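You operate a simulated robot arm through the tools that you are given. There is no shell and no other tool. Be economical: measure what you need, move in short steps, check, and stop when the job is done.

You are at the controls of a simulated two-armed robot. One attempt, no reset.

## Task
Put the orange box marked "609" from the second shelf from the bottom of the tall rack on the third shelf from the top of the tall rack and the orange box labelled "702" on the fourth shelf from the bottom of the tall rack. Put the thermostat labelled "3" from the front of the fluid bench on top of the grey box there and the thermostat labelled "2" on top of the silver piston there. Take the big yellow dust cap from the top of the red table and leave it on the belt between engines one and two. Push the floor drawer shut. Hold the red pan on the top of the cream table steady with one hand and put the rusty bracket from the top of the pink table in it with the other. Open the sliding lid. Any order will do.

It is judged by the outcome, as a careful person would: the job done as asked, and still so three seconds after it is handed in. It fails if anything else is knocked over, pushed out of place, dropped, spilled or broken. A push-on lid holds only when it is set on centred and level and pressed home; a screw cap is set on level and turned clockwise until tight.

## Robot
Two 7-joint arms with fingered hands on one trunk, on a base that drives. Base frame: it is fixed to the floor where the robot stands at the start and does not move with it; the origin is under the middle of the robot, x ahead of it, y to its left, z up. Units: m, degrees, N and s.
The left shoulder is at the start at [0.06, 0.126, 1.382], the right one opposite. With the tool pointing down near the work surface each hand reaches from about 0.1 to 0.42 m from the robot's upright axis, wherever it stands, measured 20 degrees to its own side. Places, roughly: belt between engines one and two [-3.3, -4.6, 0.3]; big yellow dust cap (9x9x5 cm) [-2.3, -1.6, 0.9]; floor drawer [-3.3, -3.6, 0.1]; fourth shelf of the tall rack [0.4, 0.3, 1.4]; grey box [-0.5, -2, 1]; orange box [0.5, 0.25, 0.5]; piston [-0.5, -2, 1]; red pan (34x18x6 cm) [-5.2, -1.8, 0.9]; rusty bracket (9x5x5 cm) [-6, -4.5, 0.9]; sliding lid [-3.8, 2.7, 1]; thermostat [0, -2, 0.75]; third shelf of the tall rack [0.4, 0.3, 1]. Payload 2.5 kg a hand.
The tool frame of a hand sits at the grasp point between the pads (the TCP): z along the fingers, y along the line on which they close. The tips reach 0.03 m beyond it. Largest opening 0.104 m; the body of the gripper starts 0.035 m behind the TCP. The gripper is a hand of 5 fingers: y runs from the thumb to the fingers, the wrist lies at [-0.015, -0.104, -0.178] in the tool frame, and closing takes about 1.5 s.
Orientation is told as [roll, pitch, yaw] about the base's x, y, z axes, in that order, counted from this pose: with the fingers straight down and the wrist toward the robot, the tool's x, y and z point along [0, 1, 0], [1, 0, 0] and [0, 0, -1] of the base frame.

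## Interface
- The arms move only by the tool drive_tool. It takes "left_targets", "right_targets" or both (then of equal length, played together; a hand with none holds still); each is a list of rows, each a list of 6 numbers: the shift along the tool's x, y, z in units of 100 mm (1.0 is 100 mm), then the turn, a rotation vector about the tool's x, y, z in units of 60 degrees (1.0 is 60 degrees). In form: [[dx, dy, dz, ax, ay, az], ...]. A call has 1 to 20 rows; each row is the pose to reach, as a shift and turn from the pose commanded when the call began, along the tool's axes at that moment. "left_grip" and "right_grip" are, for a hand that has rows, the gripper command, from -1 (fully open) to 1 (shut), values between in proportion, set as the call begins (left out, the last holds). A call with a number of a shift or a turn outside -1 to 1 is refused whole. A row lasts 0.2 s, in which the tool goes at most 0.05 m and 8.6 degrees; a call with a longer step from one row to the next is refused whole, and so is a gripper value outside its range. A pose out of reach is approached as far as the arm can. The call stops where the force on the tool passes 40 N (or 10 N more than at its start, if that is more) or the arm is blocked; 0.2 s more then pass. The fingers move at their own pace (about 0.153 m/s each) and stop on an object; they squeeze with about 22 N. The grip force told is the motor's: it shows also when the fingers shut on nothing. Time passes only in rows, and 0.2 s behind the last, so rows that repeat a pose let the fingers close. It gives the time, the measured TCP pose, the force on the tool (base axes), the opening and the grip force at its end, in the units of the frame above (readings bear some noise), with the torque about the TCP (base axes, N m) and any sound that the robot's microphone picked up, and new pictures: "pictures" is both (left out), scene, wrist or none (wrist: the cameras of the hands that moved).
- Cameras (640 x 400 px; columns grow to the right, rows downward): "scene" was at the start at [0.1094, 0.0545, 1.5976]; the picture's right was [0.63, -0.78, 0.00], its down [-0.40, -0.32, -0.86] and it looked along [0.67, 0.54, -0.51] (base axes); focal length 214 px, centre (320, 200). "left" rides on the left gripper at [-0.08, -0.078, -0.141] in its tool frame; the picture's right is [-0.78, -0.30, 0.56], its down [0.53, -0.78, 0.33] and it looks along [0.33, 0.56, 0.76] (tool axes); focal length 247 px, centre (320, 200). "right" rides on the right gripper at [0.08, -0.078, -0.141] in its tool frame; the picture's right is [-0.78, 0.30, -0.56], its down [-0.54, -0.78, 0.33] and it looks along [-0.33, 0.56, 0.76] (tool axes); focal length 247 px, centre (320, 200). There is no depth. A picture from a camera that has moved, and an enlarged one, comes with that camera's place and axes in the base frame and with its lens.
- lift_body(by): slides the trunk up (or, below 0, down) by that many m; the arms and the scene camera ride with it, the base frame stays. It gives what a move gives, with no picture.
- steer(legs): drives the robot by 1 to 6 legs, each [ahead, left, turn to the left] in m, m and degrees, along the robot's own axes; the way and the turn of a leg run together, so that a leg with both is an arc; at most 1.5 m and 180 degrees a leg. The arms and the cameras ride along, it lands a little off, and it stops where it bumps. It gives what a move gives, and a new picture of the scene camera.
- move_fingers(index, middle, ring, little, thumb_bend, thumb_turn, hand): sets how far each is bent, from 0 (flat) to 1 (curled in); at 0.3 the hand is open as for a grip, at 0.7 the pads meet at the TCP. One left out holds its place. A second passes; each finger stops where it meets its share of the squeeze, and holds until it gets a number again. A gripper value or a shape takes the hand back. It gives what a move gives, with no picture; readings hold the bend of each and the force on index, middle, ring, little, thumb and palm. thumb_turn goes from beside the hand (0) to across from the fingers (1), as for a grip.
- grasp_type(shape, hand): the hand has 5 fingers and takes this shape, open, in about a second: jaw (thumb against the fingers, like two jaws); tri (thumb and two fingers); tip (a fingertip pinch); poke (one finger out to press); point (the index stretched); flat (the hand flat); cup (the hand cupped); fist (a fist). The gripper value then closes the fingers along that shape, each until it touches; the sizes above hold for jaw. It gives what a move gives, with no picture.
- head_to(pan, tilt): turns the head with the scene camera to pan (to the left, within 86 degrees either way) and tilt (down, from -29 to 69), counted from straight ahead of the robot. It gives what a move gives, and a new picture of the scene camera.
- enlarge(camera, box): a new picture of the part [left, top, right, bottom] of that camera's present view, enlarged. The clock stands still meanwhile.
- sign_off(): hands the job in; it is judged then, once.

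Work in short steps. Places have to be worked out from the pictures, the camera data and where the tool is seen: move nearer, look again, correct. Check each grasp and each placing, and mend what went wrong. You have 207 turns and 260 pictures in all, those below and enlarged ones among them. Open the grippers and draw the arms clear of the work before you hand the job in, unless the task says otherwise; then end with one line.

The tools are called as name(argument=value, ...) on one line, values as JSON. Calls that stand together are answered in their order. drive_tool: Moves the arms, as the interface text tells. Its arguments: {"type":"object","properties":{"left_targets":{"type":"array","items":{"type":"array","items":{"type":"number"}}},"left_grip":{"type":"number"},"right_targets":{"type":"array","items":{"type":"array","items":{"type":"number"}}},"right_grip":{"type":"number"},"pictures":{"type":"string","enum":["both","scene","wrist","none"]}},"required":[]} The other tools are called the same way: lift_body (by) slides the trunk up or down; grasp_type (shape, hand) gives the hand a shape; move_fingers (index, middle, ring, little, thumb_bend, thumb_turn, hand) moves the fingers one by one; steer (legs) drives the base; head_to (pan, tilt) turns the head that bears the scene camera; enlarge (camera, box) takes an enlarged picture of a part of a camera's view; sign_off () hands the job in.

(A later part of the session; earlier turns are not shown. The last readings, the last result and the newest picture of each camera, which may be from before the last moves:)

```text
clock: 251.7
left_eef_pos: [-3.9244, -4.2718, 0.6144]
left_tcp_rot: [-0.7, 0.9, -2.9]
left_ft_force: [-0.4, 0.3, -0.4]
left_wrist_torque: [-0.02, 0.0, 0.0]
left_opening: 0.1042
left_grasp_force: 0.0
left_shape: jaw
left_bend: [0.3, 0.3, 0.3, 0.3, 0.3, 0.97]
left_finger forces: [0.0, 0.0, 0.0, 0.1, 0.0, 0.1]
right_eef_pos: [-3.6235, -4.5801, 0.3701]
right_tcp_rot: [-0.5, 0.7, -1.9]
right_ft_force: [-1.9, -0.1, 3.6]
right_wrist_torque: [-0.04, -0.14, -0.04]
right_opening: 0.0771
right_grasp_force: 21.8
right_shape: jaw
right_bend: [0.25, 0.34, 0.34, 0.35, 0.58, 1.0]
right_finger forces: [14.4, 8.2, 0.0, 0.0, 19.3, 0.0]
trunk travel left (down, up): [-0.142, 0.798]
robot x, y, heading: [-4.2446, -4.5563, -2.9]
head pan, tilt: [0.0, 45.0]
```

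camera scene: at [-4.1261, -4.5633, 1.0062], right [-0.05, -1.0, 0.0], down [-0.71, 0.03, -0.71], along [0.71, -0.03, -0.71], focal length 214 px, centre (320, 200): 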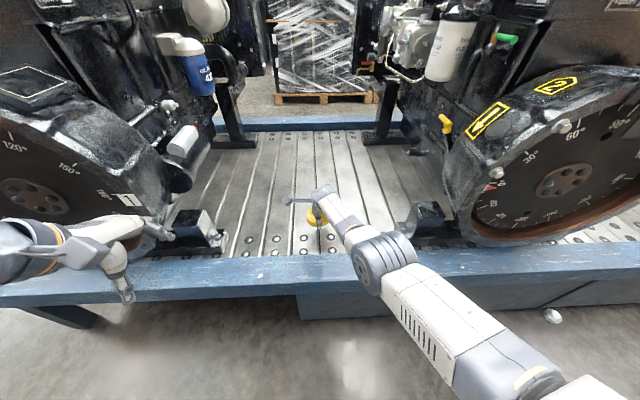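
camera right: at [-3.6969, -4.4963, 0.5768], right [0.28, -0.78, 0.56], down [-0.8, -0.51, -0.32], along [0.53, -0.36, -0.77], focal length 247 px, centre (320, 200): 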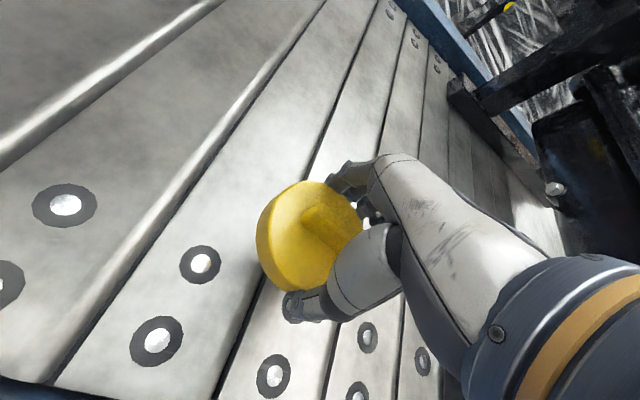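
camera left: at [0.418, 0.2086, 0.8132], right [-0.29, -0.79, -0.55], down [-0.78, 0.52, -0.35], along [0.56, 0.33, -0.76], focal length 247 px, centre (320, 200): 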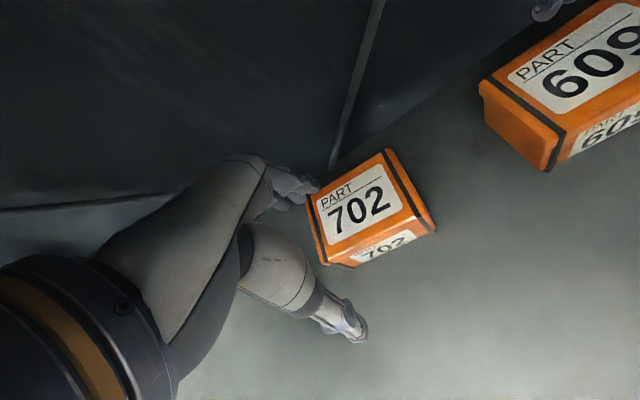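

Contact at TCP z 0.370 (3.6 N). Release, then raise the trunk and look.

drive_tool(right_targets=[[0, 0, 0, 0, 0, 0], [0, 0, 0, 0, 0, 0], [0, 0, 0, 0, 0, 0], [0, 0, 0, 0, 0, 0], [0, 0, 0, 0, 0, 0], [0, 0, 0, 0, 0, 0], [0, 0, 0, 0, 0, 0]], right_grip=-1, pictures="none")

lift_body(by=0.25)

enlarge(camera="right", box=[0, 0, 640, 400])

```text
clock: 253.3
left_eef_pos: [-3.9249, -4.271, 0.6149]
left_tcp_rot: [-0.7, 1.1, -2.8]
left_ft_force: [0.3, -0.5, 0.9]
left_wrist_torque: [0.01, 0.0, 0.0]
left_opening: 0.1038
left_grasp_force: 0.1
left_shape: jaw
left_bend: [0.3, 0.3, 0.3, 0.3, 0.3, 0.97]
left_finger forces: [0.1, 0.0, 0.0, 0.0, 0.0, 0.1]
right_eef_pos: [-3.6235, -4.581, 0.3715]
right_tcp_rot: [-0.5, 0.8, -1.8]
right_ft_force: [-1.7, -0.2, 6.8]
right_wrist_torque: [-0.05, -0.34, -0.01]
right_opening: 0.1024
right_grasp_force: 0.0
right_shape: jaw
right_bend: [0.3, 0.3, 0.3, 0.3, 0.3, 0.98]
right_finger forces: [0.0, 6.8, 0.0, 0.0, 0.0, 0.0]
trunk travel left (down, up): [-0.142, 0.798]
robot x, y, heading: [-4.2484, -4.5542, -2.6]
head pan, tilt: [0.0, 45.0]
```

```text
clock: 255.8
left_eef_pos: [-3.9237, -4.271, 0.8631]
left_tcp_rot: [-0.7, 1.0, -2.8]
left_ft_force: [0.2, 0.6, 0.8]
left_wrist_torque: [-0.02, -0.02, 0.02]
left_opening: 0.1036
left_grasp_force: 0.2
left_shape: jaw
left_bend: [0.3, 0.3, 0.3, 0.3, 0.3, 0.97]
left_finger forces: [0.1, 0.0, 0.1, 0.1, 0.0, 0.0]
right_eef_pos: [-3.6252, -4.5805, 0.6195]
right_tcp_rot: [-0.4, 0.9, -1.9]
right_ft_force: [-0.6, -1.0, 0.1]
right_wrist_torque: [-0.03, -0.03, 0.0]
right_opening: 0.1039
right_grasp_force: 0.0
right_shape: jaw
right_bend: [0.3, 0.3, 0.3, 0.3, 0.3, 0.98]
right_finger forces: [0.0, 0.0, 0.1, 0.0, 0.0, 0.0]
trunk travel left (down, up): [-0.392, 0.548]
robot x, y, heading: [-4.2463, -4.5576, -2.8]
head pan, tilt: [0.0, 45.0]
```

```text
1.00 times, centred on (320, 200) of right (not enlarged: the box is as wide or as high as the picture)
camera zoom: at [-3.697, -4.4962, 0.7617], right [0.28, -0.78, 0.56], down [-0.8, -0.51, -0.32], along [0.53, -0.36, -0.77], focal length 247 px, centre (320, 200)
```

zoom: 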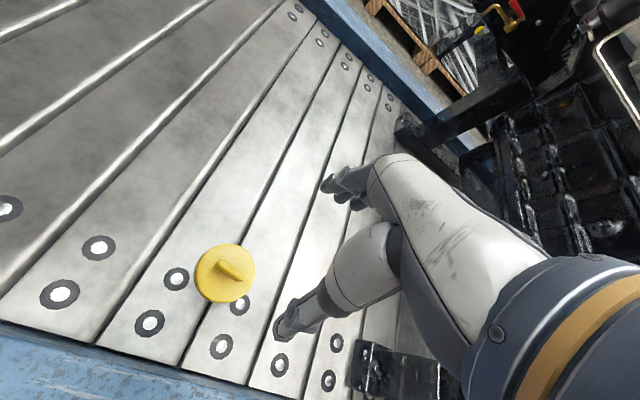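

The cap lies flat on the belt between engines 1 and 2. Next the rusty bracket: I saw it on the pink table at about (-6.04, -4.48). I raise, back off and turn to face west.

lift_body(by=0.4)

steer(legs=[[-0.4, 0, 0], [0, 0, 90], [0, 0, 93]])

head_to(pan=0, tilt=35)

```text
clock: 259.7
left_eef_pos: [-3.9248, -4.271, 1.2643]
left_tcp_rot: [-0.8, 0.9, -2.9]
left_ft_force: [-0.1, 0.2, 0.3]
left_wrist_torque: [0.0, -0.03, -0.02]
left_opening: 0.104
left_grasp_force: 0.0
left_shape: jaw
left_bend: [0.3, 0.3, 0.3, 0.3, 0.3, 0.97]
left_finger forces: [0.1, 0.0, 0.0, 0.1, 0.0, 0.0]
right_eef_pos: [-3.6242, -4.5806, 1.0216]
right_tcp_rot: [-0.6, 1.0, -2.0]
right_ft_force: [0.0, 0.3, -0.9]
right_wrist_torque: [-0.02, 0.01, 0.0]
right_opening: 0.1035
right_grasp_force: 0.0
right_shape: jaw
right_bend: [0.3, 0.3, 0.3, 0.3, 0.3, 0.98]
right_finger forces: [0.1, 0.0, 0.0, 0.0, 0.0, 0.0]
trunk travel left (down, up): [-0.792, 0.148]
robot x, y, heading: [-4.2458, -4.558, -2.9]
head pan, tilt: [0.0, 45.0]
```

```text
clock: 269.8
left_eef_pos: [-4.9733, -4.819, 1.2646]
left_tcp_rot: [-0.7, 0.9, 176.9]
left_ft_force: [-0.5, 1.0, 0.5]
left_wrist_torque: [0.01, -0.03, -0.02]
left_opening: 0.1042
left_grasp_force: 0.2
left_shape: jaw
left_bend: [0.3, 0.3, 0.3, 0.3, 0.3, 0.97]
left_finger forces: [0.0, 0.0, 0.0, 0.0, 0.0, 0.0]
right_eef_pos: [-5.272, -4.5073, 1.0192]
right_tcp_rot: [-0.6, 0.9, 177.6]
right_ft_force: [-1.1, 1.1, 0.1]
right_wrist_torque: [0.02, -0.01, -0.01]
right_opening: 0.1038
right_grasp_force: 0.1
right_shape: jaw
right_bend: [0.3, 0.3, 0.3, 0.3, 0.3, 0.98]
right_finger forces: [0.1, 0.1, 0.0, 0.0, 0.1, 0.1]
trunk travel left (down, up): [-0.792, 0.148]
robot x, y, heading: [-4.6496, -4.5345, 177.1]
head pan, tilt: [0.0, 45.0]
camera scene: at [-4.7716, -4.5321, 1.5912], right [0.05, 1.0, 0.0], down [0.71, -0.04, -0.71], along [-0.71, 0.04, -0.71], focal length 214 px, centre (320, 200)
```

scene: 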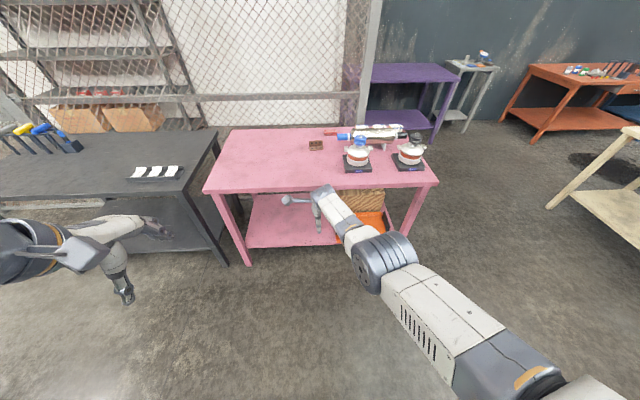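

```text
clock: 270.6
left_eef_pos: [-4.9743, -4.8191, 1.2637]
left_tcp_rot: [-0.8, 1.0, 177.0]
left_ft_force: [0.2, -0.2, 0.5]
left_wrist_torque: [0.02, 0.03, -0.02]
left_opening: 0.1039
left_grasp_force: 0.1
left_shape: jaw
left_bend: [0.3, 0.3, 0.3, 0.3, 0.3, 0.97]
left_finger forces: [0.0, 0.0, 0.1, 0.0, 0.0, 0.0]
right_eef_pos: [-5.2717, -4.5076, 1.0211]
right_tcp_rot: [-0.5, 0.9, 177.7]
right_ft_force: [-0.2, -0.5, -0.1]
right_wrist_torque: [0.01, 0.0, -0.02]
right_opening: 0.1037
right_grasp_force: 0.1
right_shape: jaw
right_bend: [0.3, 0.3, 0.3, 0.3, 0.3, 0.98]
right_finger forces: [0.0, 0.0, 0.0, 0.0, 0.1, 0.1]
trunk travel left (down, up): [-0.792, 0.148]
robot x, y, heading: [-4.6515, -4.5393, 176.7]
head pan, tilt: [0.0, 35.0]
camera scene: at [-4.7783, -4.5317, 1.606], right [0.05, 1.0, 0.0], down [0.57, -0.03, -0.82], along [-0.82, 0.04, -0.57], focal length 214 px, centre (320, 200)
```

scene: 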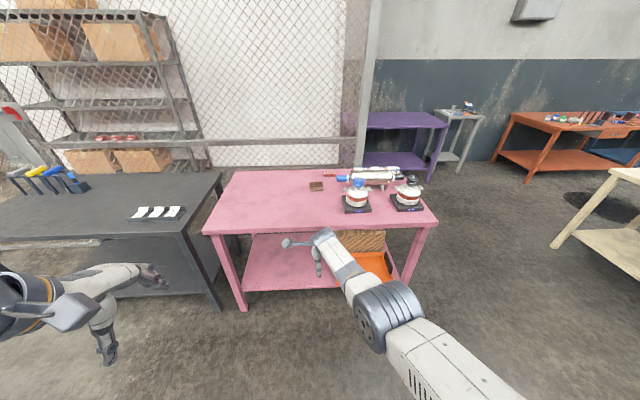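

The bracket is at about (-5.99, -4.49); table edge x≈-5.585. I zoom on it to see its shape.

enlarge(camera="scene", box=[280, 165, 360, 215])

```text
8.00 times, centred on (320, 190) of scene
camera zoom: at [-4.7783, -4.5317, 1.606], right [0.05, 1.0, 0.0], down [0.57, -0.03, -0.82], along [-0.82, 0.04, -0.57], focal length 1716 px, centre (320, 280)
```

zoom: 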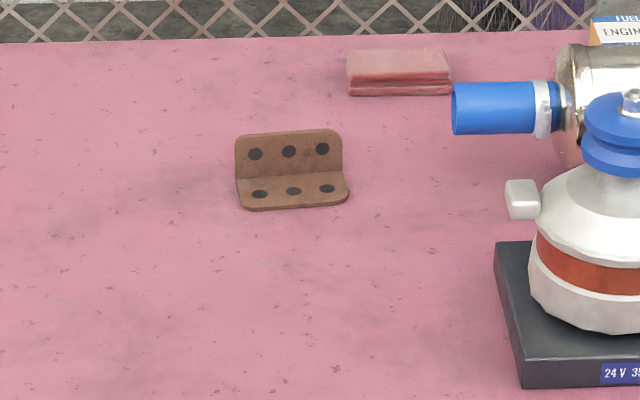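

It is an L-bracket with its upright flange at the back, 9 cm wide along y, ideal for a front-to-back pinch. For reach I tilt the hand 15° forward and raise it relative to the shoulder, then lower the trunk.

drive_tool(right_targets=[[0, 0, -0.12, -0.03, 0, 0], [0, 0, -0.25, -0.06, 0, 0], [0, 0, -0.37, -0.09, 0, 0], [0, 0, -0.5, -0.12, 0, 0], [0, 0, -0.62, -0.15, 0, 0], [0, 0, -0.75, -0.18, 0, 0], [0, 0, -0.87, -0.21, 0, 0], [0, 0, -1, -0.25, 0, 0]], left_targets=[[0, 0, -0.12, 0, 0, 0], [0, 0, -0.25, 0, 0, 0], [0, 0, -0.37, 0, 0, 0], [0, 0, -0.5, 0, 0, 0], [0, 0, -0.62, 0, 0, 0], [0, 0, -0.75, 0, 0, 0], [0, 0, -0.87, 0, 0, 0], [0, 0, -1, 0, 0, 0]], pictures="none")

drive_tool(right_targets=[[0, 0, -0.12, 0, 0, 0], [0, 0, -0.25, 0, 0, 0], [0, 0, -0.37, 0, 0, 0], [0, 0, -0.5, 0, 0, 0], [0, 0, -0.62, 0, 0, 0], [0, 0, -0.75, 0, 0, 0], [0, 0, -0.87, 0, 0, 0], [0, 0, -1, 0, 0, 0]], pictures="none")

lift_body(by=-0.27)

drive_tool(right_targets=[[0, 0.12, 0, 0, 0, 0], [0, 0.25, 0, 0, 0, 0], [0, 0.37, 0, 0, 0, 0], [0, 0.5, 0, 0, 0, 0], [0, 0.62, 0, 0, 0, 0], [0, 0.75, 0, 0, 0, 0]], pictures="none")

```text
clock: 272.4
left_eef_pos: [-4.9747, -4.8199, 1.3661]
left_tcp_rot: [-0.6, 1.0, 176.9]
left_ft_force: [-0.3, -1.2, -1.1]
left_wrist_torque: [0.01, 0.01, 0.0]
left_opening: 0.104
left_grasp_force: 0.0
left_shape: jaw
left_bend: [0.3, 0.3, 0.3, 0.3, 0.3, 0.97]
left_finger forces: [0.1, 0.0, 0.0, 0.1, 0.0, 0.0]
right_eef_pos: [-5.2746, -4.5047, 1.1219]
right_tcp_rot: [-0.7, -14.2, 177.6]
right_ft_force: [-0.1, 0.7, 0.2]
right_wrist_torque: [-0.03, 0.01, 0.04]
right_opening: 0.1035
right_grasp_force: 0.0
right_shape: jaw
right_bend: [0.3, 0.3, 0.3, 0.3, 0.3, 0.98]
right_finger forces: [0.1, 0.0, 0.0, 0.0, 0.0, 0.0]
trunk travel left (down, up): [-0.792, 0.148]
robot x, y, heading: [-4.6524, -4.5332, 176.9]
head pan, tilt: [0.0, 35.0]
```

```text
clock: 274.4
left_eef_pos: [-4.9748, -4.8192, 1.3659]
left_tcp_rot: [-0.7, 1.0, 176.9]
left_ft_force: [-1.1, 0.1, 0.6]
left_wrist_torque: [0.0, 0.01, -0.02]
left_opening: 0.1041
left_grasp_force: 0.2
left_shape: jaw
left_bend: [0.3, 0.3, 0.3, 0.3, 0.3, 0.97]
left_finger forces: [0.0, 0.0, 0.0, 0.1, 0.0, 0.0]
right_eef_pos: [-5.2556, -4.4793, 1.2095]
right_tcp_rot: [-3.6, -14.2, 176.5]
right_ft_force: [-0.1, 0.1, -0.7]
right_wrist_torque: [0.02, -0.02, -0.01]
right_opening: 0.1035
right_grasp_force: 0.1
right_shape: jaw
right_bend: [0.3, 0.3, 0.3, 0.3, 0.3, 0.98]
right_finger forces: [0.0, 0.0, 0.0, 0.0, 0.1, 0.0]
trunk travel left (down, up): [-0.792, 0.148]
robot x, y, heading: [-4.6516, -4.5336, 177.1]
head pan, tilt: [0.0, 35.0]
stopped in row 8 (right hand): the arm was blocked; the commanded pose is now the measured one
```

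```text
clock: 277.1
left_eef_pos: [-4.9757, -4.8199, 1.0945]
left_tcp_rot: [-0.7, 1.0, 176.9]
left_ft_force: [0.5, -0.1, 1.1]
left_wrist_torque: [0.0, 0.0, 0.01]
left_opening: 0.1038
left_grasp_force: 0.0
left_shape: jaw
left_bend: [0.3, 0.3, 0.3, 0.3, 0.3, 0.97]
left_finger forces: [0.0, 0.0, 0.0, 0.1, 0.0, 0.0]
right_eef_pos: [-5.2539, -4.4787, 0.9393]
right_tcp_rot: [-3.6, -14.2, 176.5]
right_ft_force: [0.3, 0.2, 0.4]
right_wrist_torque: [0.03, 0.04, 0.01]
right_opening: 0.1037
right_grasp_force: 0.0
right_shape: jaw
right_bend: [0.3, 0.3, 0.3, 0.3, 0.3, 0.98]
right_finger forces: [0.0, 0.0, 0.0, 0.0, 0.1, 0.0]
trunk travel left (down, up): [-0.522, 0.418]
robot x, y, heading: [-4.6496, -4.5333, 177.0]
head pan, tilt: [0.0, 35.0]
```

```text
clock: 278.5
left_eef_pos: [-4.9735, -4.8203, 1.0948]
left_tcp_rot: [-0.7, 1.0, 176.9]
left_ft_force: [-0.7, 0.0, -0.2]
left_wrist_torque: [-0.01, 0.0, -0.01]
left_opening: 0.104
left_grasp_force: 0.0
left_shape: jaw
left_bend: [0.3, 0.3, 0.3, 0.3, 0.3, 0.97]
left_finger forces: [0.0, 0.0, 0.1, 0.1, 0.0, 0.0]
right_eef_pos: [-5.3279, -4.4778, 0.9572]
right_tcp_rot: [-3.3, -14.2, 176.6]
right_ft_force: [-0.1, -0.5, 0.4]
right_wrist_torque: [0.01, 0.02, 0.01]
right_opening: 0.1038
right_grasp_force: 0.0
right_shape: jaw
right_bend: [0.3, 0.3, 0.3, 0.3, 0.3, 0.98]
right_finger forces: [0.1, 0.0, 0.1, 0.0, 0.0, 0.0]
trunk travel left (down, up): [-0.522, 0.418]
robot x, y, heading: [-4.6478, -4.5366, 176.8]
head pan, tilt: [0.0, 35.0]
```

Reach is now rel. 0.68. I try a little more, then drive toward the table.

drive_tool(right_targets=[[0, 0.12, 0, 0, 0, 0], [0, 0.25, 0, 0, 0, 0], [0, 0.37, 0, 0, 0, 0], [0, 0.45, 0.05, 0, 0, 0]], pictures="none")

steer(legs=[[0.5, 0, 0]])

```text
clock: 279.5
left_eef_pos: [-4.9748, -4.8193, 1.0944]
left_tcp_rot: [-0.7, 1.0, 176.9]
left_ft_force: [-0.2, -0.5, 0.2]
left_wrist_torque: [-0.03, 0.03, 0.03]
left_opening: 0.1042
left_grasp_force: 0.1
left_shape: jaw
left_bend: [0.3, 0.3, 0.3, 0.3, 0.3, 0.97]
left_finger forces: [0.2, 0.0, 0.1, 0.0, 0.0, 0.1]
right_eef_pos: [-5.3611, -4.4724, 0.9639]
right_tcp_rot: [-3.3, -14.2, 176.6]
right_ft_force: [-0.3, 0.2, 0.1]
right_wrist_torque: [0.0, -0.04, 0.0]
right_opening: 0.1036
right_grasp_force: 0.0
right_shape: jaw
right_bend: [0.3, 0.3, 0.3, 0.3, 0.3, 0.98]
right_finger forces: [0.0, 0.0, 0.0, 0.1, 0.0, 0.1]
right hand out of reach, approached as far as the arm can: row 3, 4
trunk travel left (down, up): [-0.522, 0.418]
robot x, y, heading: [-4.6509, -4.5338, 177.0]
head pan, tilt: [0.0, 35.0]
```

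```text
clock: 282.4
left_eef_pos: [-5.4715, -4.7972, 1.095]
left_tcp_rot: [-0.6, 1.0, 177.2]
left_ft_force: [0.6, 0.5, -0.1]
left_wrist_torque: [0.05, 0.01, 0.01]
left_opening: 0.1038
left_grasp_force: 0.1
left_shape: jaw
left_bend: [0.3, 0.3, 0.3, 0.3, 0.3, 0.97]
left_finger forces: [0.1, 0.1, 0.0, 0.0, 0.0, 0.0]
right_eef_pos: [-5.8581, -4.4518, 0.9648]
right_tcp_rot: [-3.5, -14.2, 176.9]
right_ft_force: [0.3, 0.1, 0.3]
right_wrist_torque: [-0.02, -0.01, -0.01]
right_opening: 0.1035
right_grasp_force: 0.0
right_shape: jaw
right_bend: [0.3, 0.3, 0.3, 0.3, 0.3, 0.98]
right_finger forces: [0.0, 0.0, 0.0, 0.0, 0.0, 0.0]
trunk travel left (down, up): [-0.522, 0.418]
robot x, y, heading: [-5.1451, -4.5166, 177.2]
head pan, tilt: [0.0, 35.0]
camera scene: at [-5.2763, -4.5077, 1.336], right [0.05, 1.0, 0.0], down [0.57, -0.03, -0.82], along [-0.82, 0.04, -0.57], focal length 214 px, centre (320, 200)
```

scene: 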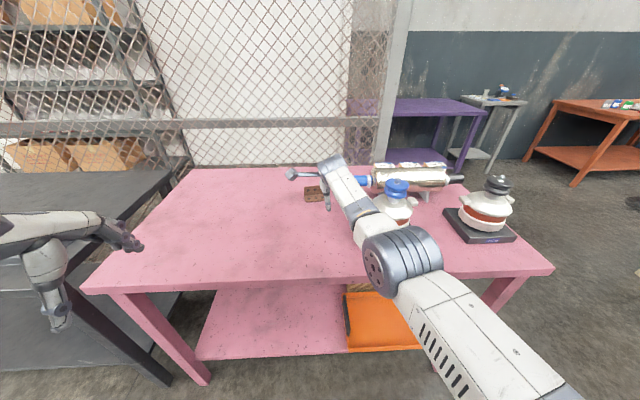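

I shift left 5 cm (away from the device on the table) and go 12 cm forward, then take a wrist view.

steer(legs=[[0, 0.05, 0], [0.12, 0, 0]])

enlarge(camera="right", box=[0, 0, 640, 400])

```text
clock: 284.2
left_eef_pos: [-5.5908, -4.8408, 1.0943]
left_tcp_rot: [-0.6, 1.1, 177.1]
left_ft_force: [-1.0, 0.5, -0.3]
left_wrist_torque: [0.01, 0.01, 0.05]
left_opening: 0.1039
left_grasp_force: 0.1
left_shape: jaw
left_bend: [0.3, 0.3, 0.3, 0.3, 0.3, 0.97]
left_finger forces: [0.1, 0.0, 0.1, 0.0, 0.1, 0.0]
right_eef_pos: [-5.9769, -4.4952, 0.964]
right_tcp_rot: [-3.4, -14.2, 176.8]
right_ft_force: [0.2, -0.1, -1.0]
right_wrist_torque: [0.01, 0.01, 0.0]
right_opening: 0.1036
right_grasp_force: 0.0
right_shape: jaw
right_bend: [0.3, 0.3, 0.3, 0.3, 0.3, 0.98]
right_finger forces: [0.0, 0.0, 0.1, 0.0, 0.1, 0.0]
trunk travel left (down, up): [-0.522, 0.418]
robot x, y, heading: [-5.2667, -4.5569, 177.3]
head pan, tilt: [0.0, 35.0]
camera scene: at [-5.3957, -4.552, 1.3359], right [0.05, 1.0, 0.0], down [0.57, -0.03, -0.82], along [-0.82, 0.04, -0.57], focal length 214 px, centre (320, 200)
```

scene: 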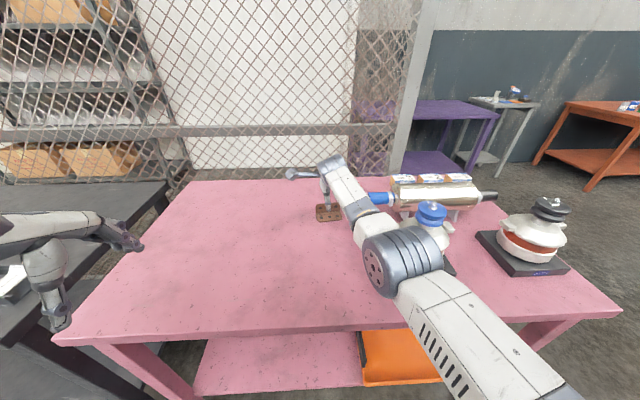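

```text
1.00 times, centred on (320, 200) of right (not enlarged: the box is as wide or as high as the picture)
camera zoom: at [-5.8736, -4.5885, 1.0772], right [-0.1, 0.75, 0.66], down [0.71, 0.51, -0.48], along [-0.7, 0.42, -0.58], focal length 247 px, centre (320, 200)
```

zoom: 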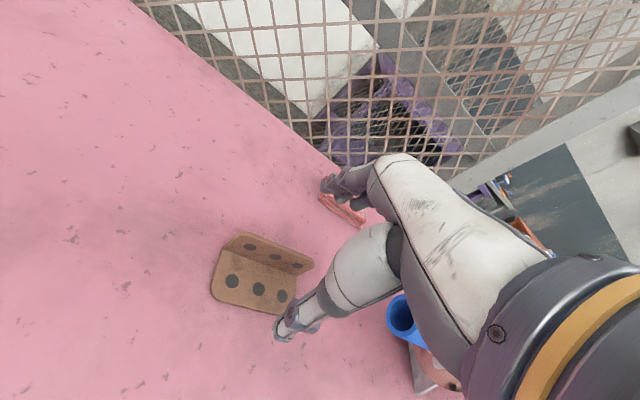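

The upright flange is at about (-6.01, -4.49). I creep 3 cm forward and lower the trunk 6 cm, then look again.

steer(legs=[[0.03, 0, 0]])

lift_body(by=-0.055)

enlarge(camera="right", box=[160, 150, 480, 350])

```text
clock: 285.0
left_eef_pos: [-5.6213, -4.8391, 1.0946]
left_tcp_rot: [-0.6, 1.1, 177.1]
left_ft_force: [-0.3, -0.3, -0.2]
left_wrist_torque: [-0.02, -0.01, 0.01]
left_opening: 0.104
left_grasp_force: 0.0
left_shape: jaw
left_bend: [0.3, 0.3, 0.3, 0.3, 0.3, 0.97]
left_finger forces: [0.0, 0.0, 0.0, 0.0, 0.1, 0.0]
right_eef_pos: [-6.008, -4.4939, 0.9645]
right_tcp_rot: [-3.4, -14.2, 176.8]
right_ft_force: [0.3, 0.3, -0.1]
right_wrist_torque: [0.03, -0.01, -0.01]
right_opening: 0.1039
right_grasp_force: 0.2
right_shape: jaw
right_bend: [0.3, 0.3, 0.3, 0.3, 0.3, 0.98]
right_finger forces: [0.0, 0.0, 0.0, 0.0, 0.1, 0.0]
trunk travel left (down, up): [-0.522, 0.418]
robot x, y, heading: [-5.2959, -4.5551, 177.4]
head pan, tilt: [0.0, 35.0]
camera scene: at [-5.4254, -4.5506, 1.3359], right [0.05, 1.0, 0.0], down [0.57, -0.03, -0.82], along [-0.82, 0.04, -0.57], focal length 214 px, centre (320, 200)
```

scene: 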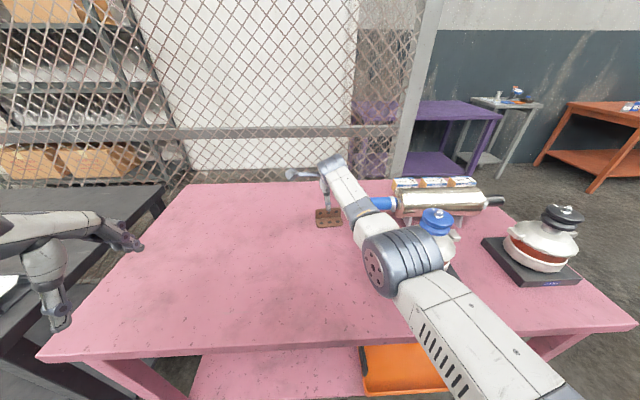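

```text
clock: 286.0
left_eef_pos: [-5.6191, -4.8404, 1.0401]
left_tcp_rot: [-0.7, 1.0, 177.1]
left_ft_force: [0.1, -0.2, -1.0]
left_wrist_torque: [0.02, -0.01, 0.0]
left_opening: 0.1037
left_grasp_force: 0.1
left_shape: jaw
left_bend: [0.3, 0.3, 0.3, 0.3, 0.3, 0.97]
left_finger forces: [0.0, 0.0, 0.0, 0.0, 0.0, 0.0]
right_eef_pos: [-6.0061, -4.4946, 0.9101]
right_tcp_rot: [-3.4, -14.4, 176.9]
right_ft_force: [-0.6, -1.2, 0.5]
right_wrist_torque: [-0.02, 0.0, -0.03]
right_opening: 0.1036
right_grasp_force: 0.1
right_shape: jaw
right_bend: [0.3, 0.3, 0.3, 0.3, 0.3, 0.98]
right_finger forces: [0.0, 0.0, 0.0, 0.1, 0.0, 0.0]
trunk travel left (down, up): [-0.467, 0.473]
robot x, y, heading: [-5.2958, -4.5554, 177.3]
head pan, tilt: [0.0, 35.0]
```

```text
2.00 times, centred on (320, 250) of right
camera zoom: at [-5.9028, -4.5871, 1.0228], right [-0.1, 0.75, 0.66], down [0.71, 0.51, -0.48], along [-0.7, 0.42, -0.58], focal length 494 px, centre (320, 100)
```

zoom: 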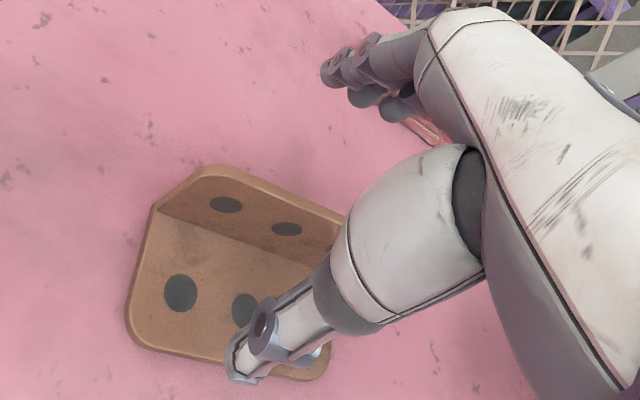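

The flange is between thumb and fingers, with the bracket's middle about 2 cm to the left. I shift 2 cm left and lower 2.5 cm.

drive_tool(right_targets=[[0.1, 0, 0, 0, 0, 0], [0.2, 0, 0, 0, 0, 0], [0.2, 0, 0, 0, 0, 0]], pictures="none")

lift_body(by=-0.025)

enlarge(camera="right", box=[160, 150, 480, 350])

```text
clock: 286.8
left_eef_pos: [-5.6199, -4.8403, 1.0396]
left_tcp_rot: [-0.6, 1.0, 177.1]
left_ft_force: [0.2, -0.3, -0.8]
left_wrist_torque: [-0.02, 0.02, -0.01]
left_opening: 0.104
left_grasp_force: 0.0
left_shape: jaw
left_bend: [0.3, 0.3, 0.3, 0.3, 0.3, 0.97]
left_finger forces: [0.0, 0.1, 0.0, 0.0, 0.1, 0.0]
right_eef_pos: [-6.0027, -4.5111, 0.9086]
right_tcp_rot: [-3.3, -14.3, 176.8]
right_ft_force: [-0.5, -0.9, -0.6]
right_wrist_torque: [0.0, 0.0, -0.02]
right_opening: 0.1035
right_grasp_force: 0.2
right_shape: jaw
right_bend: [0.3, 0.3, 0.3, 0.3, 0.3, 0.98]
right_finger forces: [0.0, 0.1, 0.0, 0.0, 0.1, 0.0]
right hand out of reach, approached as far as the arm can: row 2, 3
trunk travel left (down, up): [-0.467, 0.473]
robot x, y, heading: [-5.2972, -4.5532, 177.2]
head pan, tilt: [0.0, 35.0]
```

```text
clock: 287.5
left_eef_pos: [-5.6198, -4.8392, 1.0145]
left_tcp_rot: [-0.6, 0.8, 177.1]
left_ft_force: [-0.2, 0.0, -0.4]
left_wrist_torque: [0.05, 0.0, 0.02]
left_opening: 0.104
left_grasp_force: 0.1
left_shape: jaw
left_bend: [0.3, 0.3, 0.3, 0.3, 0.3, 0.97]
left_finger forces: [0.0, 0.1, 0.0, 0.1, 0.1, 0.0]
right_eef_pos: [-6.0029, -4.5123, 0.891]
right_tcp_rot: [-3.2, -15.0, 176.9]
right_ft_force: [-2.9, -1.4, 20.3]
right_wrist_torque: [-0.1, -1.19, -0.08]
right_opening: 0.104
right_grasp_force: 0.1
right_shape: jaw
right_bend: [0.3, 0.3, 0.3, 0.3, 0.27, 0.98]
right_finger forces: [0.0, 0.0, 0.1, 0.0, 21.1, 0.0]
trunk travel left (down, up): [-0.442, 0.498]
robot x, y, heading: [-5.2978, -4.5517, 177.3]
head pan, tilt: [0.0, 35.0]
```

```text
2.00 times, centred on (320, 250) of right
camera zoom: at [-5.8972, -4.6045, 1.0027], right [-0.09, 0.75, 0.66], down [0.7, 0.52, -0.49], along [-0.71, 0.42, -0.57], focal length 494 px, centre (320, 100)
```

zoom: 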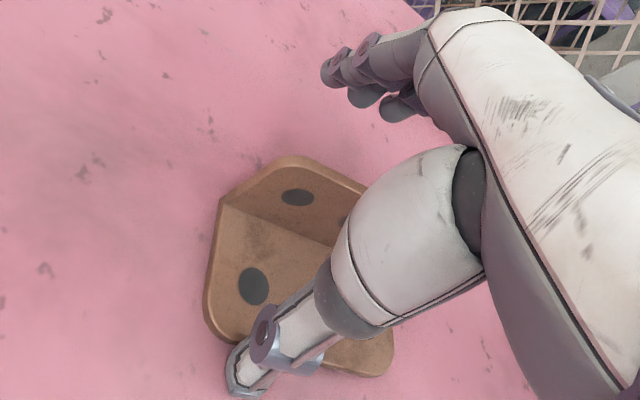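

The thumb touched down (21 N). I raise 8 mm and close on the upright flange.

lift_body(by=0.009)

drive_tool(right_targets=[[0, 0, 0, 0, 0, 0], [0, 0, 0, 0, 0, 0], [0, 0, 0, 0, 0, 0], [0, 0, 0, 0, 0, 0], [0, 0, 0, 0, 0, 0], [0, 0, 0, 0, 0, 0], [0, 0, 0, 0, 0, 0], [0, 0, 0, 0, 0, 0], [0, 0, 0, 0, 0, 0]], right_grip=1, pictures="wrist")

```text
clock: 288.1
left_eef_pos: [-5.6186, -4.8388, 1.0228]
left_tcp_rot: [-0.6, 1.0, 177.1]
left_ft_force: [-0.1, -0.5, 0.1]
left_wrist_torque: [-0.03, -0.03, 0.01]
left_opening: 0.1039
left_grasp_force: 0.0
left_shape: jaw
left_bend: [0.3, 0.3, 0.3, 0.3, 0.3, 0.97]
left_finger forces: [0.0, 0.0, 0.1, 0.1, 0.0, 0.1]
right_eef_pos: [-6.0009, -4.5108, 0.8906]
right_tcp_rot: [-3.4, -14.0, 176.8]
right_ft_force: [0.0, -1.3, 5.0]
right_wrist_torque: [-0.03, -0.3, 0.0]
right_opening: 0.1036
right_grasp_force: 0.0
right_shape: jaw
right_bend: [0.3, 0.3, 0.3, 0.3, 0.29, 0.98]
right_finger forces: [0.1, 0.0, 0.0, 0.0, 5.2, 0.1]
trunk travel left (down, up): [-0.451, 0.489]
robot x, y, heading: [-5.2958, -4.556, 177.4]
head pan, tilt: [0.0, 35.0]
```

```text
clock: 290.1
left_eef_pos: [-5.6193, -4.8398, 1.0246]
left_tcp_rot: [-0.6, 1.0, 177.2]
left_ft_force: [-0.2, -0.5, -0.3]
left_wrist_torque: [0.01, 0.02, 0.03]
left_opening: 0.1041
left_grasp_force: 0.0
left_shape: jaw
left_bend: [0.3, 0.3, 0.3, 0.3, 0.3, 0.97]
left_finger forces: [0.0, 0.0, 0.1, 0.0, 0.1, 0.0]
right_eef_pos: [-6.0013, -4.5106, 0.8955]
right_tcp_rot: [-3.3, -14.6, 176.9]
right_ft_force: [-5.3, 0.2, 15.2]
right_wrist_torque: [0.08, -0.64, 0.03]
right_opening: 0.0406
right_grasp_force: 21.5
right_shape: jaw
right_bend: [0.7, 0.7, 0.7, 0.7, 0.35, 0.99]
right_finger forces: [10.2, 6.9, 2.1, 0.8, 20.2, 0.0]
trunk travel left (down, up): [-0.451, 0.489]
robot x, y, heading: [-5.2963, -4.5547, 177.1]
head pan, tilt: [0.0, 35.0]
camera right: at [-5.8975, -4.604, 1.008], right [-0.09, 0.75, 0.66], down [0.71, 0.52, -0.49], along [-0.7, 0.42, -0.58], focal length 247 px, centre (320, 200)
```

right: 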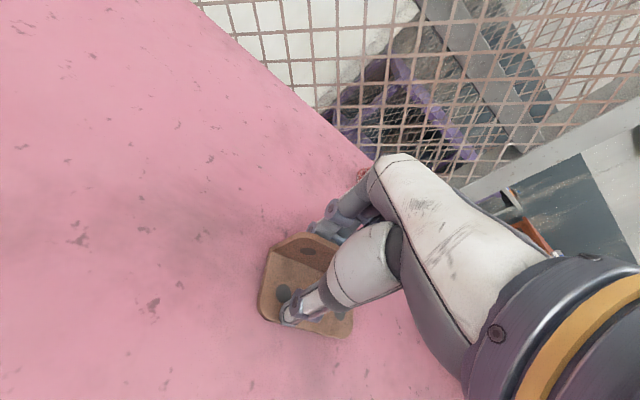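

The thumb only bears on the lower flange because of the tilt. I reopen, rise, creep 4.5 cm closer and take out the tilt so the thumb can meet the upright.

drive_tool(right_targets=[[0, 0, 0, 0, 0, 0], [0, 0, 0, 0, 0, 0], [0, 0, 0, 0, 0, 0], [0, 0, 0, 0, 0, 0], [0, 0, 0, 0, 0, 0], [0, 0, 0, 0, 0, 0]], right_grip=-1, pictures="none")

lift_body(by=0.07)

steer(legs=[[0.045, 0, 0]])

drive_tool(right_targets=[[0, -0.1, 0, 0.05, 0.01, 0], [0, -0.2, 0, 0.1, 0.02, 0], [0, -0.3, 0, 0.15, 0.03, 0], [0, -0.4, 0, 0.2, 0.05, 0], [0, -0.4, 0, 0.24, 0.05, 0], [0, -0.4, 0, 0.24, 0.05, 0]], pictures="wrist")

```text
clock: 291.5
left_eef_pos: [-5.6189, -4.8395, 1.0238]
left_tcp_rot: [-0.6, 0.9, 177.1]
left_ft_force: [0.1, 0.2, 0.2]
left_wrist_torque: [-0.03, -0.04, 0.02]
left_opening: 0.104
left_grasp_force: 0.0
left_shape: jaw
left_bend: [0.3, 0.3, 0.3, 0.3, 0.3, 0.97]
left_finger forces: [0.0, 0.0, 0.0, 0.0, 0.0, 0.0]
right_eef_pos: [-6.0014, -4.5113, 0.8931]
right_tcp_rot: [-3.5, -14.4, 176.8]
right_ft_force: [-6.5, -0.1, 13.0]
right_wrist_torque: [0.0, -0.27, 0.03]
right_opening: 0.0988
right_grasp_force: 0.0
right_shape: jaw
right_bend: [0.3, 0.3, 0.3, 0.3, 0.38, 0.99]
right_finger forces: [0.1, 0.1, 0.0, 0.0, 12.7, 0.1]
trunk travel left (down, up): [-0.451, 0.489]
robot x, y, heading: [-5.2964, -4.5516, 177.1]
head pan, tilt: [0.0, 35.0]
```

```text
clock: 292.6
left_eef_pos: [-5.6205, -4.8399, 1.0941]
left_tcp_rot: [-0.8, 1.0, 177.1]
left_ft_force: [-0.1, -0.7, -0.6]
left_wrist_torque: [0.03, -0.01, -0.03]
left_opening: 0.1041
left_grasp_force: 0.1
left_shape: jaw
left_bend: [0.3, 0.3, 0.3, 0.3, 0.3, 0.97]
left_finger forces: [0.1, 0.1, 0.0, 0.1, 0.1, 0.0]
right_eef_pos: [-6.0017, -4.5099, 0.9622]
right_tcp_rot: [-3.4, -14.2, 176.7]
right_ft_force: [-0.7, 1.1, 0.2]
right_wrist_torque: [-0.02, -0.01, 0.0]
right_opening: 0.1039
right_grasp_force: 0.0
right_shape: jaw
right_bend: [0.3, 0.3, 0.3, 0.3, 0.3, 0.98]
right_finger forces: [0.0, 0.1, 0.0, 0.0, 0.0, 0.1]
trunk travel left (down, up): [-0.521, 0.419]
robot x, y, heading: [-5.2958, -4.5556, 177.1]
head pan, tilt: [0.0, 35.0]
```

```text
clock: 293.5
left_eef_pos: [-5.6654, -4.8376, 1.0938]
left_tcp_rot: [-0.7, 1.1, 177.1]
left_ft_force: [0.2, -0.5, -0.1]
left_wrist_torque: [0.01, 0.0, 0.01]
left_opening: 0.1035
left_grasp_force: 0.1
left_shape: jaw
left_bend: [0.3, 0.3, 0.3, 0.3, 0.3, 0.97]
left_finger forces: [0.1, 0.1, 0.0, 0.0, 0.0, 0.0]
right_eef_pos: [-6.047, -4.5085, 0.9621]
right_tcp_rot: [-3.5, -14.2, 176.7]
right_ft_force: [-0.5, 0.3, -0.1]
right_wrist_torque: [-0.03, 0.0, -0.01]
right_opening: 0.1039
right_grasp_force: 0.2
right_shape: jaw
right_bend: [0.3, 0.3, 0.3, 0.3, 0.3, 0.98]
right_finger forces: [0.0, 0.0, 0.0, 0.0, 0.0, 0.0]
trunk travel left (down, up): [-0.521, 0.419]
robot x, y, heading: [-5.3424, -4.5539, 177.3]
head pan, tilt: [0.0, 35.0]
camera scene: at [-5.4702, -4.5484, 1.3349], right [0.05, 1.0, 0.0], down [0.57, -0.03, -0.82], along [-0.82, 0.04, -0.57], focal length 214 px, centre (320, 200)
```

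scene: 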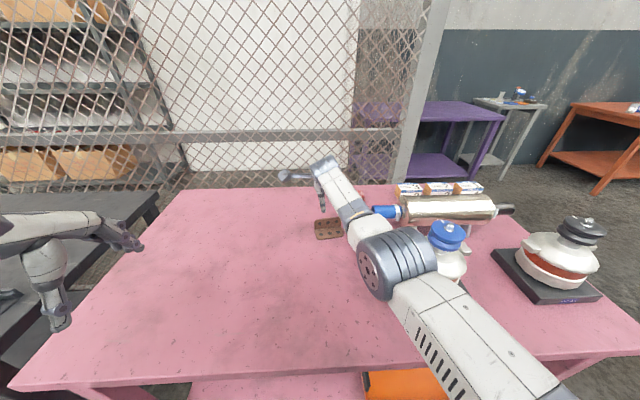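

```text
clock: 294.9
left_eef_pos: [-5.6647, -4.8374, 1.0945]
left_tcp_rot: [-0.7, 0.9, 177.0]
left_ft_force: [0.3, 0.2, -0.3]
left_wrist_torque: [0.0, 0.01, -0.02]
left_opening: 0.1039
left_grasp_force: 0.0
left_shape: jaw
left_bend: [0.3, 0.3, 0.3, 0.3, 0.3, 0.97]
left_finger forces: [0.0, 0.0, 0.0, 0.0, 0.1, 0.0]
right_eef_pos: [-6.0083, -4.5108, 0.9545]
right_tcp_rot: [-0.3, 0.2, 176.3]
right_ft_force: [-0.1, 0.1, 0.0]
right_wrist_torque: [-0.02, 0.03, -0.02]
right_opening: 0.1037
right_grasp_force: 0.1
right_shape: jaw
right_bend: [0.3, 0.3, 0.3, 0.3, 0.3, 0.98]
right_finger forces: [0.0, 0.0, 0.0, 0.0, 0.1, 0.0]
trunk travel left (down, up): [-0.521, 0.419]
robot x, y, heading: [-5.3428, -4.5538, 177.3]
head pan, tilt: [0.0, 35.0]
camera right: at [-5.9363, -4.5954, 1.0945], right [-0.25, 0.79, 0.56], down [0.81, 0.49, -0.33], along [-0.53, 0.37, -0.76], focal length 247 px, centre (320, 200)
```

right: 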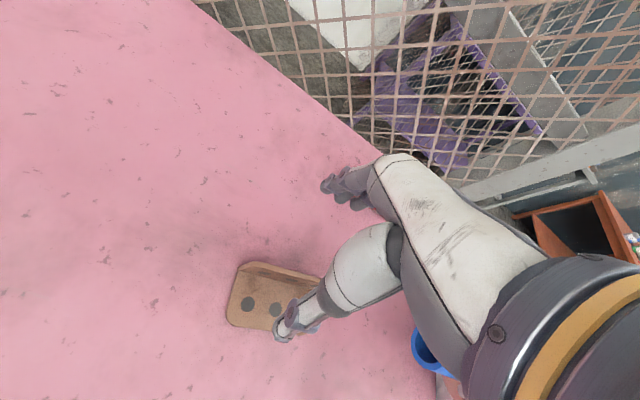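

The hand is vertical now and the upright (x≈-5.99) lies between thumb and fingers. Lower 7.5 cm and look.

lift_body(by=-0.073)

enlarge(camera="right", box=[160, 150, 480, 350])

```text
clock: 296.0
left_eef_pos: [-5.6654, -4.8379, 1.0217]
left_tcp_rot: [-0.6, 1.0, 177.1]
left_ft_force: [0.6, 0.3, -0.2]
left_wrist_torque: [0.03, 0.04, 0.04]
left_opening: 0.104
left_grasp_force: 0.1
left_shape: jaw
left_bend: [0.3, 0.3, 0.3, 0.3, 0.3, 0.97]
left_finger forces: [0.1, 0.0, 0.0, 0.0, 0.0, 0.0]
right_eef_pos: [-6.009, -4.5115, 0.881]
right_tcp_rot: [-0.3, 0.0, 176.5]
right_ft_force: [-1.3, -0.4, 2.5]
right_wrist_torque: [-0.06, -0.13, 0.01]
right_opening: 0.1041
right_grasp_force: 0.2
right_shape: jaw
right_bend: [0.3, 0.3, 0.3, 0.3, 0.29, 0.98]
right_finger forces: [0.0, 0.0, 0.1, 0.0, 2.9, 0.1]
trunk travel left (down, up): [-0.448, 0.492]
robot x, y, heading: [-5.3411, -4.5491, 177.1]
head pan, tilt: [0.0, 35.0]
```

```text
2.00 times, centred on (320, 250) of right
camera zoom: at [-5.9362, -4.5953, 1.0222], right [-0.25, 0.79, 0.56], down [0.81, 0.49, -0.33], along [-0.53, 0.37, -0.76], focal length 494 px, centre (320, 100)
```

zoom: 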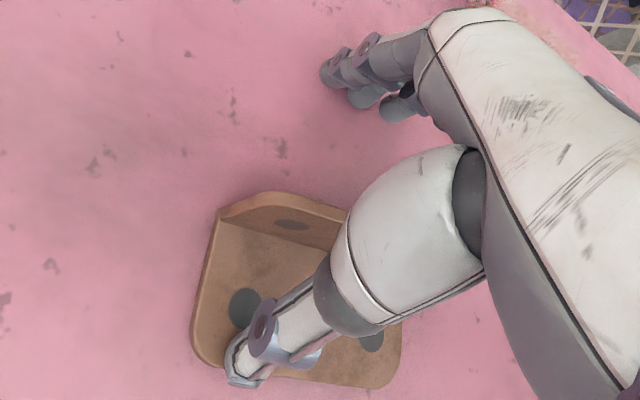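

Thumb barely touches the lower flange. I raise 1 cm and close.

lift_body(by=0.012)

drive_tool(right_targets=[[0, 0, 0, 0, 0, 0], [0, 0, 0, 0, 0, 0], [0, 0, 0, 0, 0, 0], [0, 0, 0, 0, 0, 0], [0, 0, 0, 0, 0, 0], [0, 0, 0, 0, 0, 0], [0, 0, 0, 0, 0, 0], [0, 0, 0, 0, 0, 0], [0, 0, 0, 0, 0, 0]], right_grip=1, pictures="wrist")

```text
clock: 296.6
left_eef_pos: [-5.6653, -4.8368, 1.0318]
left_tcp_rot: [-0.6, 1.0, 177.0]
left_ft_force: [-0.5, 0.0, -0.7]
left_wrist_torque: [0.0, 0.02, 0.01]
left_opening: 0.1039
left_grasp_force: 0.0
left_shape: jaw
left_bend: [0.3, 0.3, 0.3, 0.3, 0.3, 0.97]
left_finger forces: [0.2, 0.0, 0.0, 0.0, 0.0, 0.0]
right_eef_pos: [-6.0088, -4.5111, 0.8914]
right_tcp_rot: [-0.3, 0.2, 176.3]
right_ft_force: [-0.4, -0.2, 0.4]
right_wrist_torque: [0.02, 0.01, -0.01]
right_opening: 0.1043
right_grasp_force: 0.1
right_shape: jaw
right_bend: [0.3, 0.3, 0.3, 0.3, 0.3, 0.98]
right_finger forces: [0.0, 0.1, 0.0, 0.0, 0.0, 0.0]
trunk travel left (down, up): [-0.46, 0.48]
robot x, y, heading: [-5.3417, -4.5529, 177.3]
head pan, tilt: [0.0, 35.0]
```

```text
clock: 298.6
left_eef_pos: [-5.6648, -4.8367, 1.0324]
left_tcp_rot: [-0.6, 1.0, 177.0]
left_ft_force: [0.5, 0.3, -0.4]
left_wrist_torque: [0.04, -0.02, 0.0]
left_opening: 0.1037
left_grasp_force: 0.0
left_shape: jaw
left_bend: [0.3, 0.3, 0.3, 0.3, 0.3, 0.97]
left_finger forces: [0.0, 0.1, 0.0, 0.0, 0.0, 0.1]
right_eef_pos: [-6.0076, -4.5113, 0.8928]
right_tcp_rot: [-0.3, 0.2, 176.3]
right_ft_force: [-0.2, -0.6, -1.0]
right_wrist_torque: [-0.03, 0.04, 0.02]
right_opening: 0.0043
right_grasp_force: 22.1
right_shape: jaw
right_bend: [0.7, 0.7, 0.7, 0.7, 0.76, 1.0]
right_finger forces: [11.0, 4.7, 1.2, 0.1, 16.8, 0.0]
trunk travel left (down, up): [-0.46, 0.48]
robot x, y, heading: [-5.3423, -4.5541, 177.3]
head pan, tilt: [0.0, 35.0]
camera right: at [-5.9364, -4.5953, 1.0332], right [-0.25, 0.79, 0.56], down [0.81, 0.49, -0.33], along [-0.53, 0.37, -0.76], focal length 247 px, centre (320, 200)
```

right: 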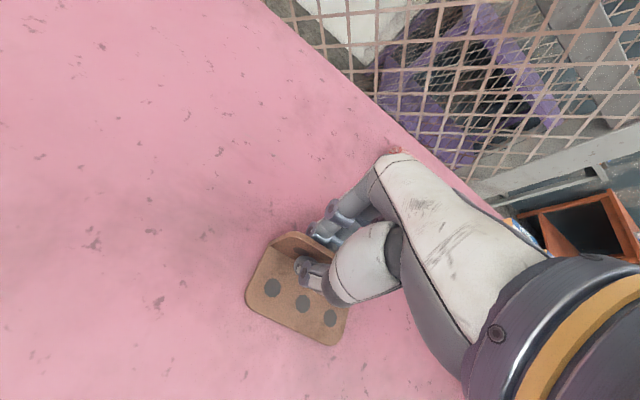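

The upright plate is pinched (opening 4 mm, 22 N). I lift 12 cm and check.

lift_body(by=0.15)

enlarge(camera="right", box=[160, 150, 480, 350])

```text
clock: 300.3
left_eef_pos: [-5.6654, -4.8369, 1.1828]
left_tcp_rot: [-0.5, 0.9, 177.1]
left_ft_force: [1.0, 0.4, -0.2]
left_wrist_torque: [0.02, -0.02, 0.03]
left_opening: 0.1037
left_grasp_force: 0.1
left_shape: jaw
left_bend: [0.3, 0.3, 0.3, 0.3, 0.3, 0.97]
left_finger forces: [0.1, 0.0, 0.1, 0.1, 0.0, 0.0]
right_eef_pos: [-6.0087, -4.5112, 1.0435]
right_tcp_rot: [-0.3, 0.1, 176.4]
right_ft_force: [0.6, 0.1, -3.0]
right_wrist_torque: [-0.05, 0.07, -0.01]
right_opening: 0.0047
right_grasp_force: 21.8
right_shape: jaw
right_bend: [0.7, 0.7, 0.7, 0.7, 0.76, 1.0]
right_finger forces: [11.8, 4.3, 0.8, 0.0, 17.1, 0.0]
trunk travel left (down, up): [-0.61, 0.33]
robot x, y, heading: [-5.3411, -4.5489, 177.3]
head pan, tilt: [0.0, 35.0]
```

```text
2.00 times, centred on (320, 250) of right
camera zoom: at [-5.9366, -4.5954, 1.1831], right [-0.25, 0.79, 0.56], down [0.81, 0.49, -0.33], along [-0.53, 0.37, -0.76], focal length 494 px, centre (320, 100)
```

zoom: 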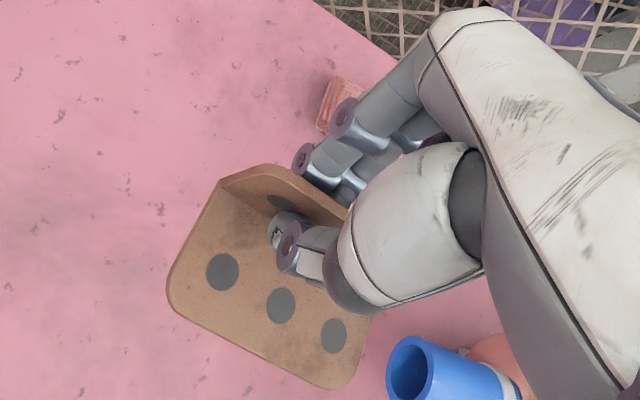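

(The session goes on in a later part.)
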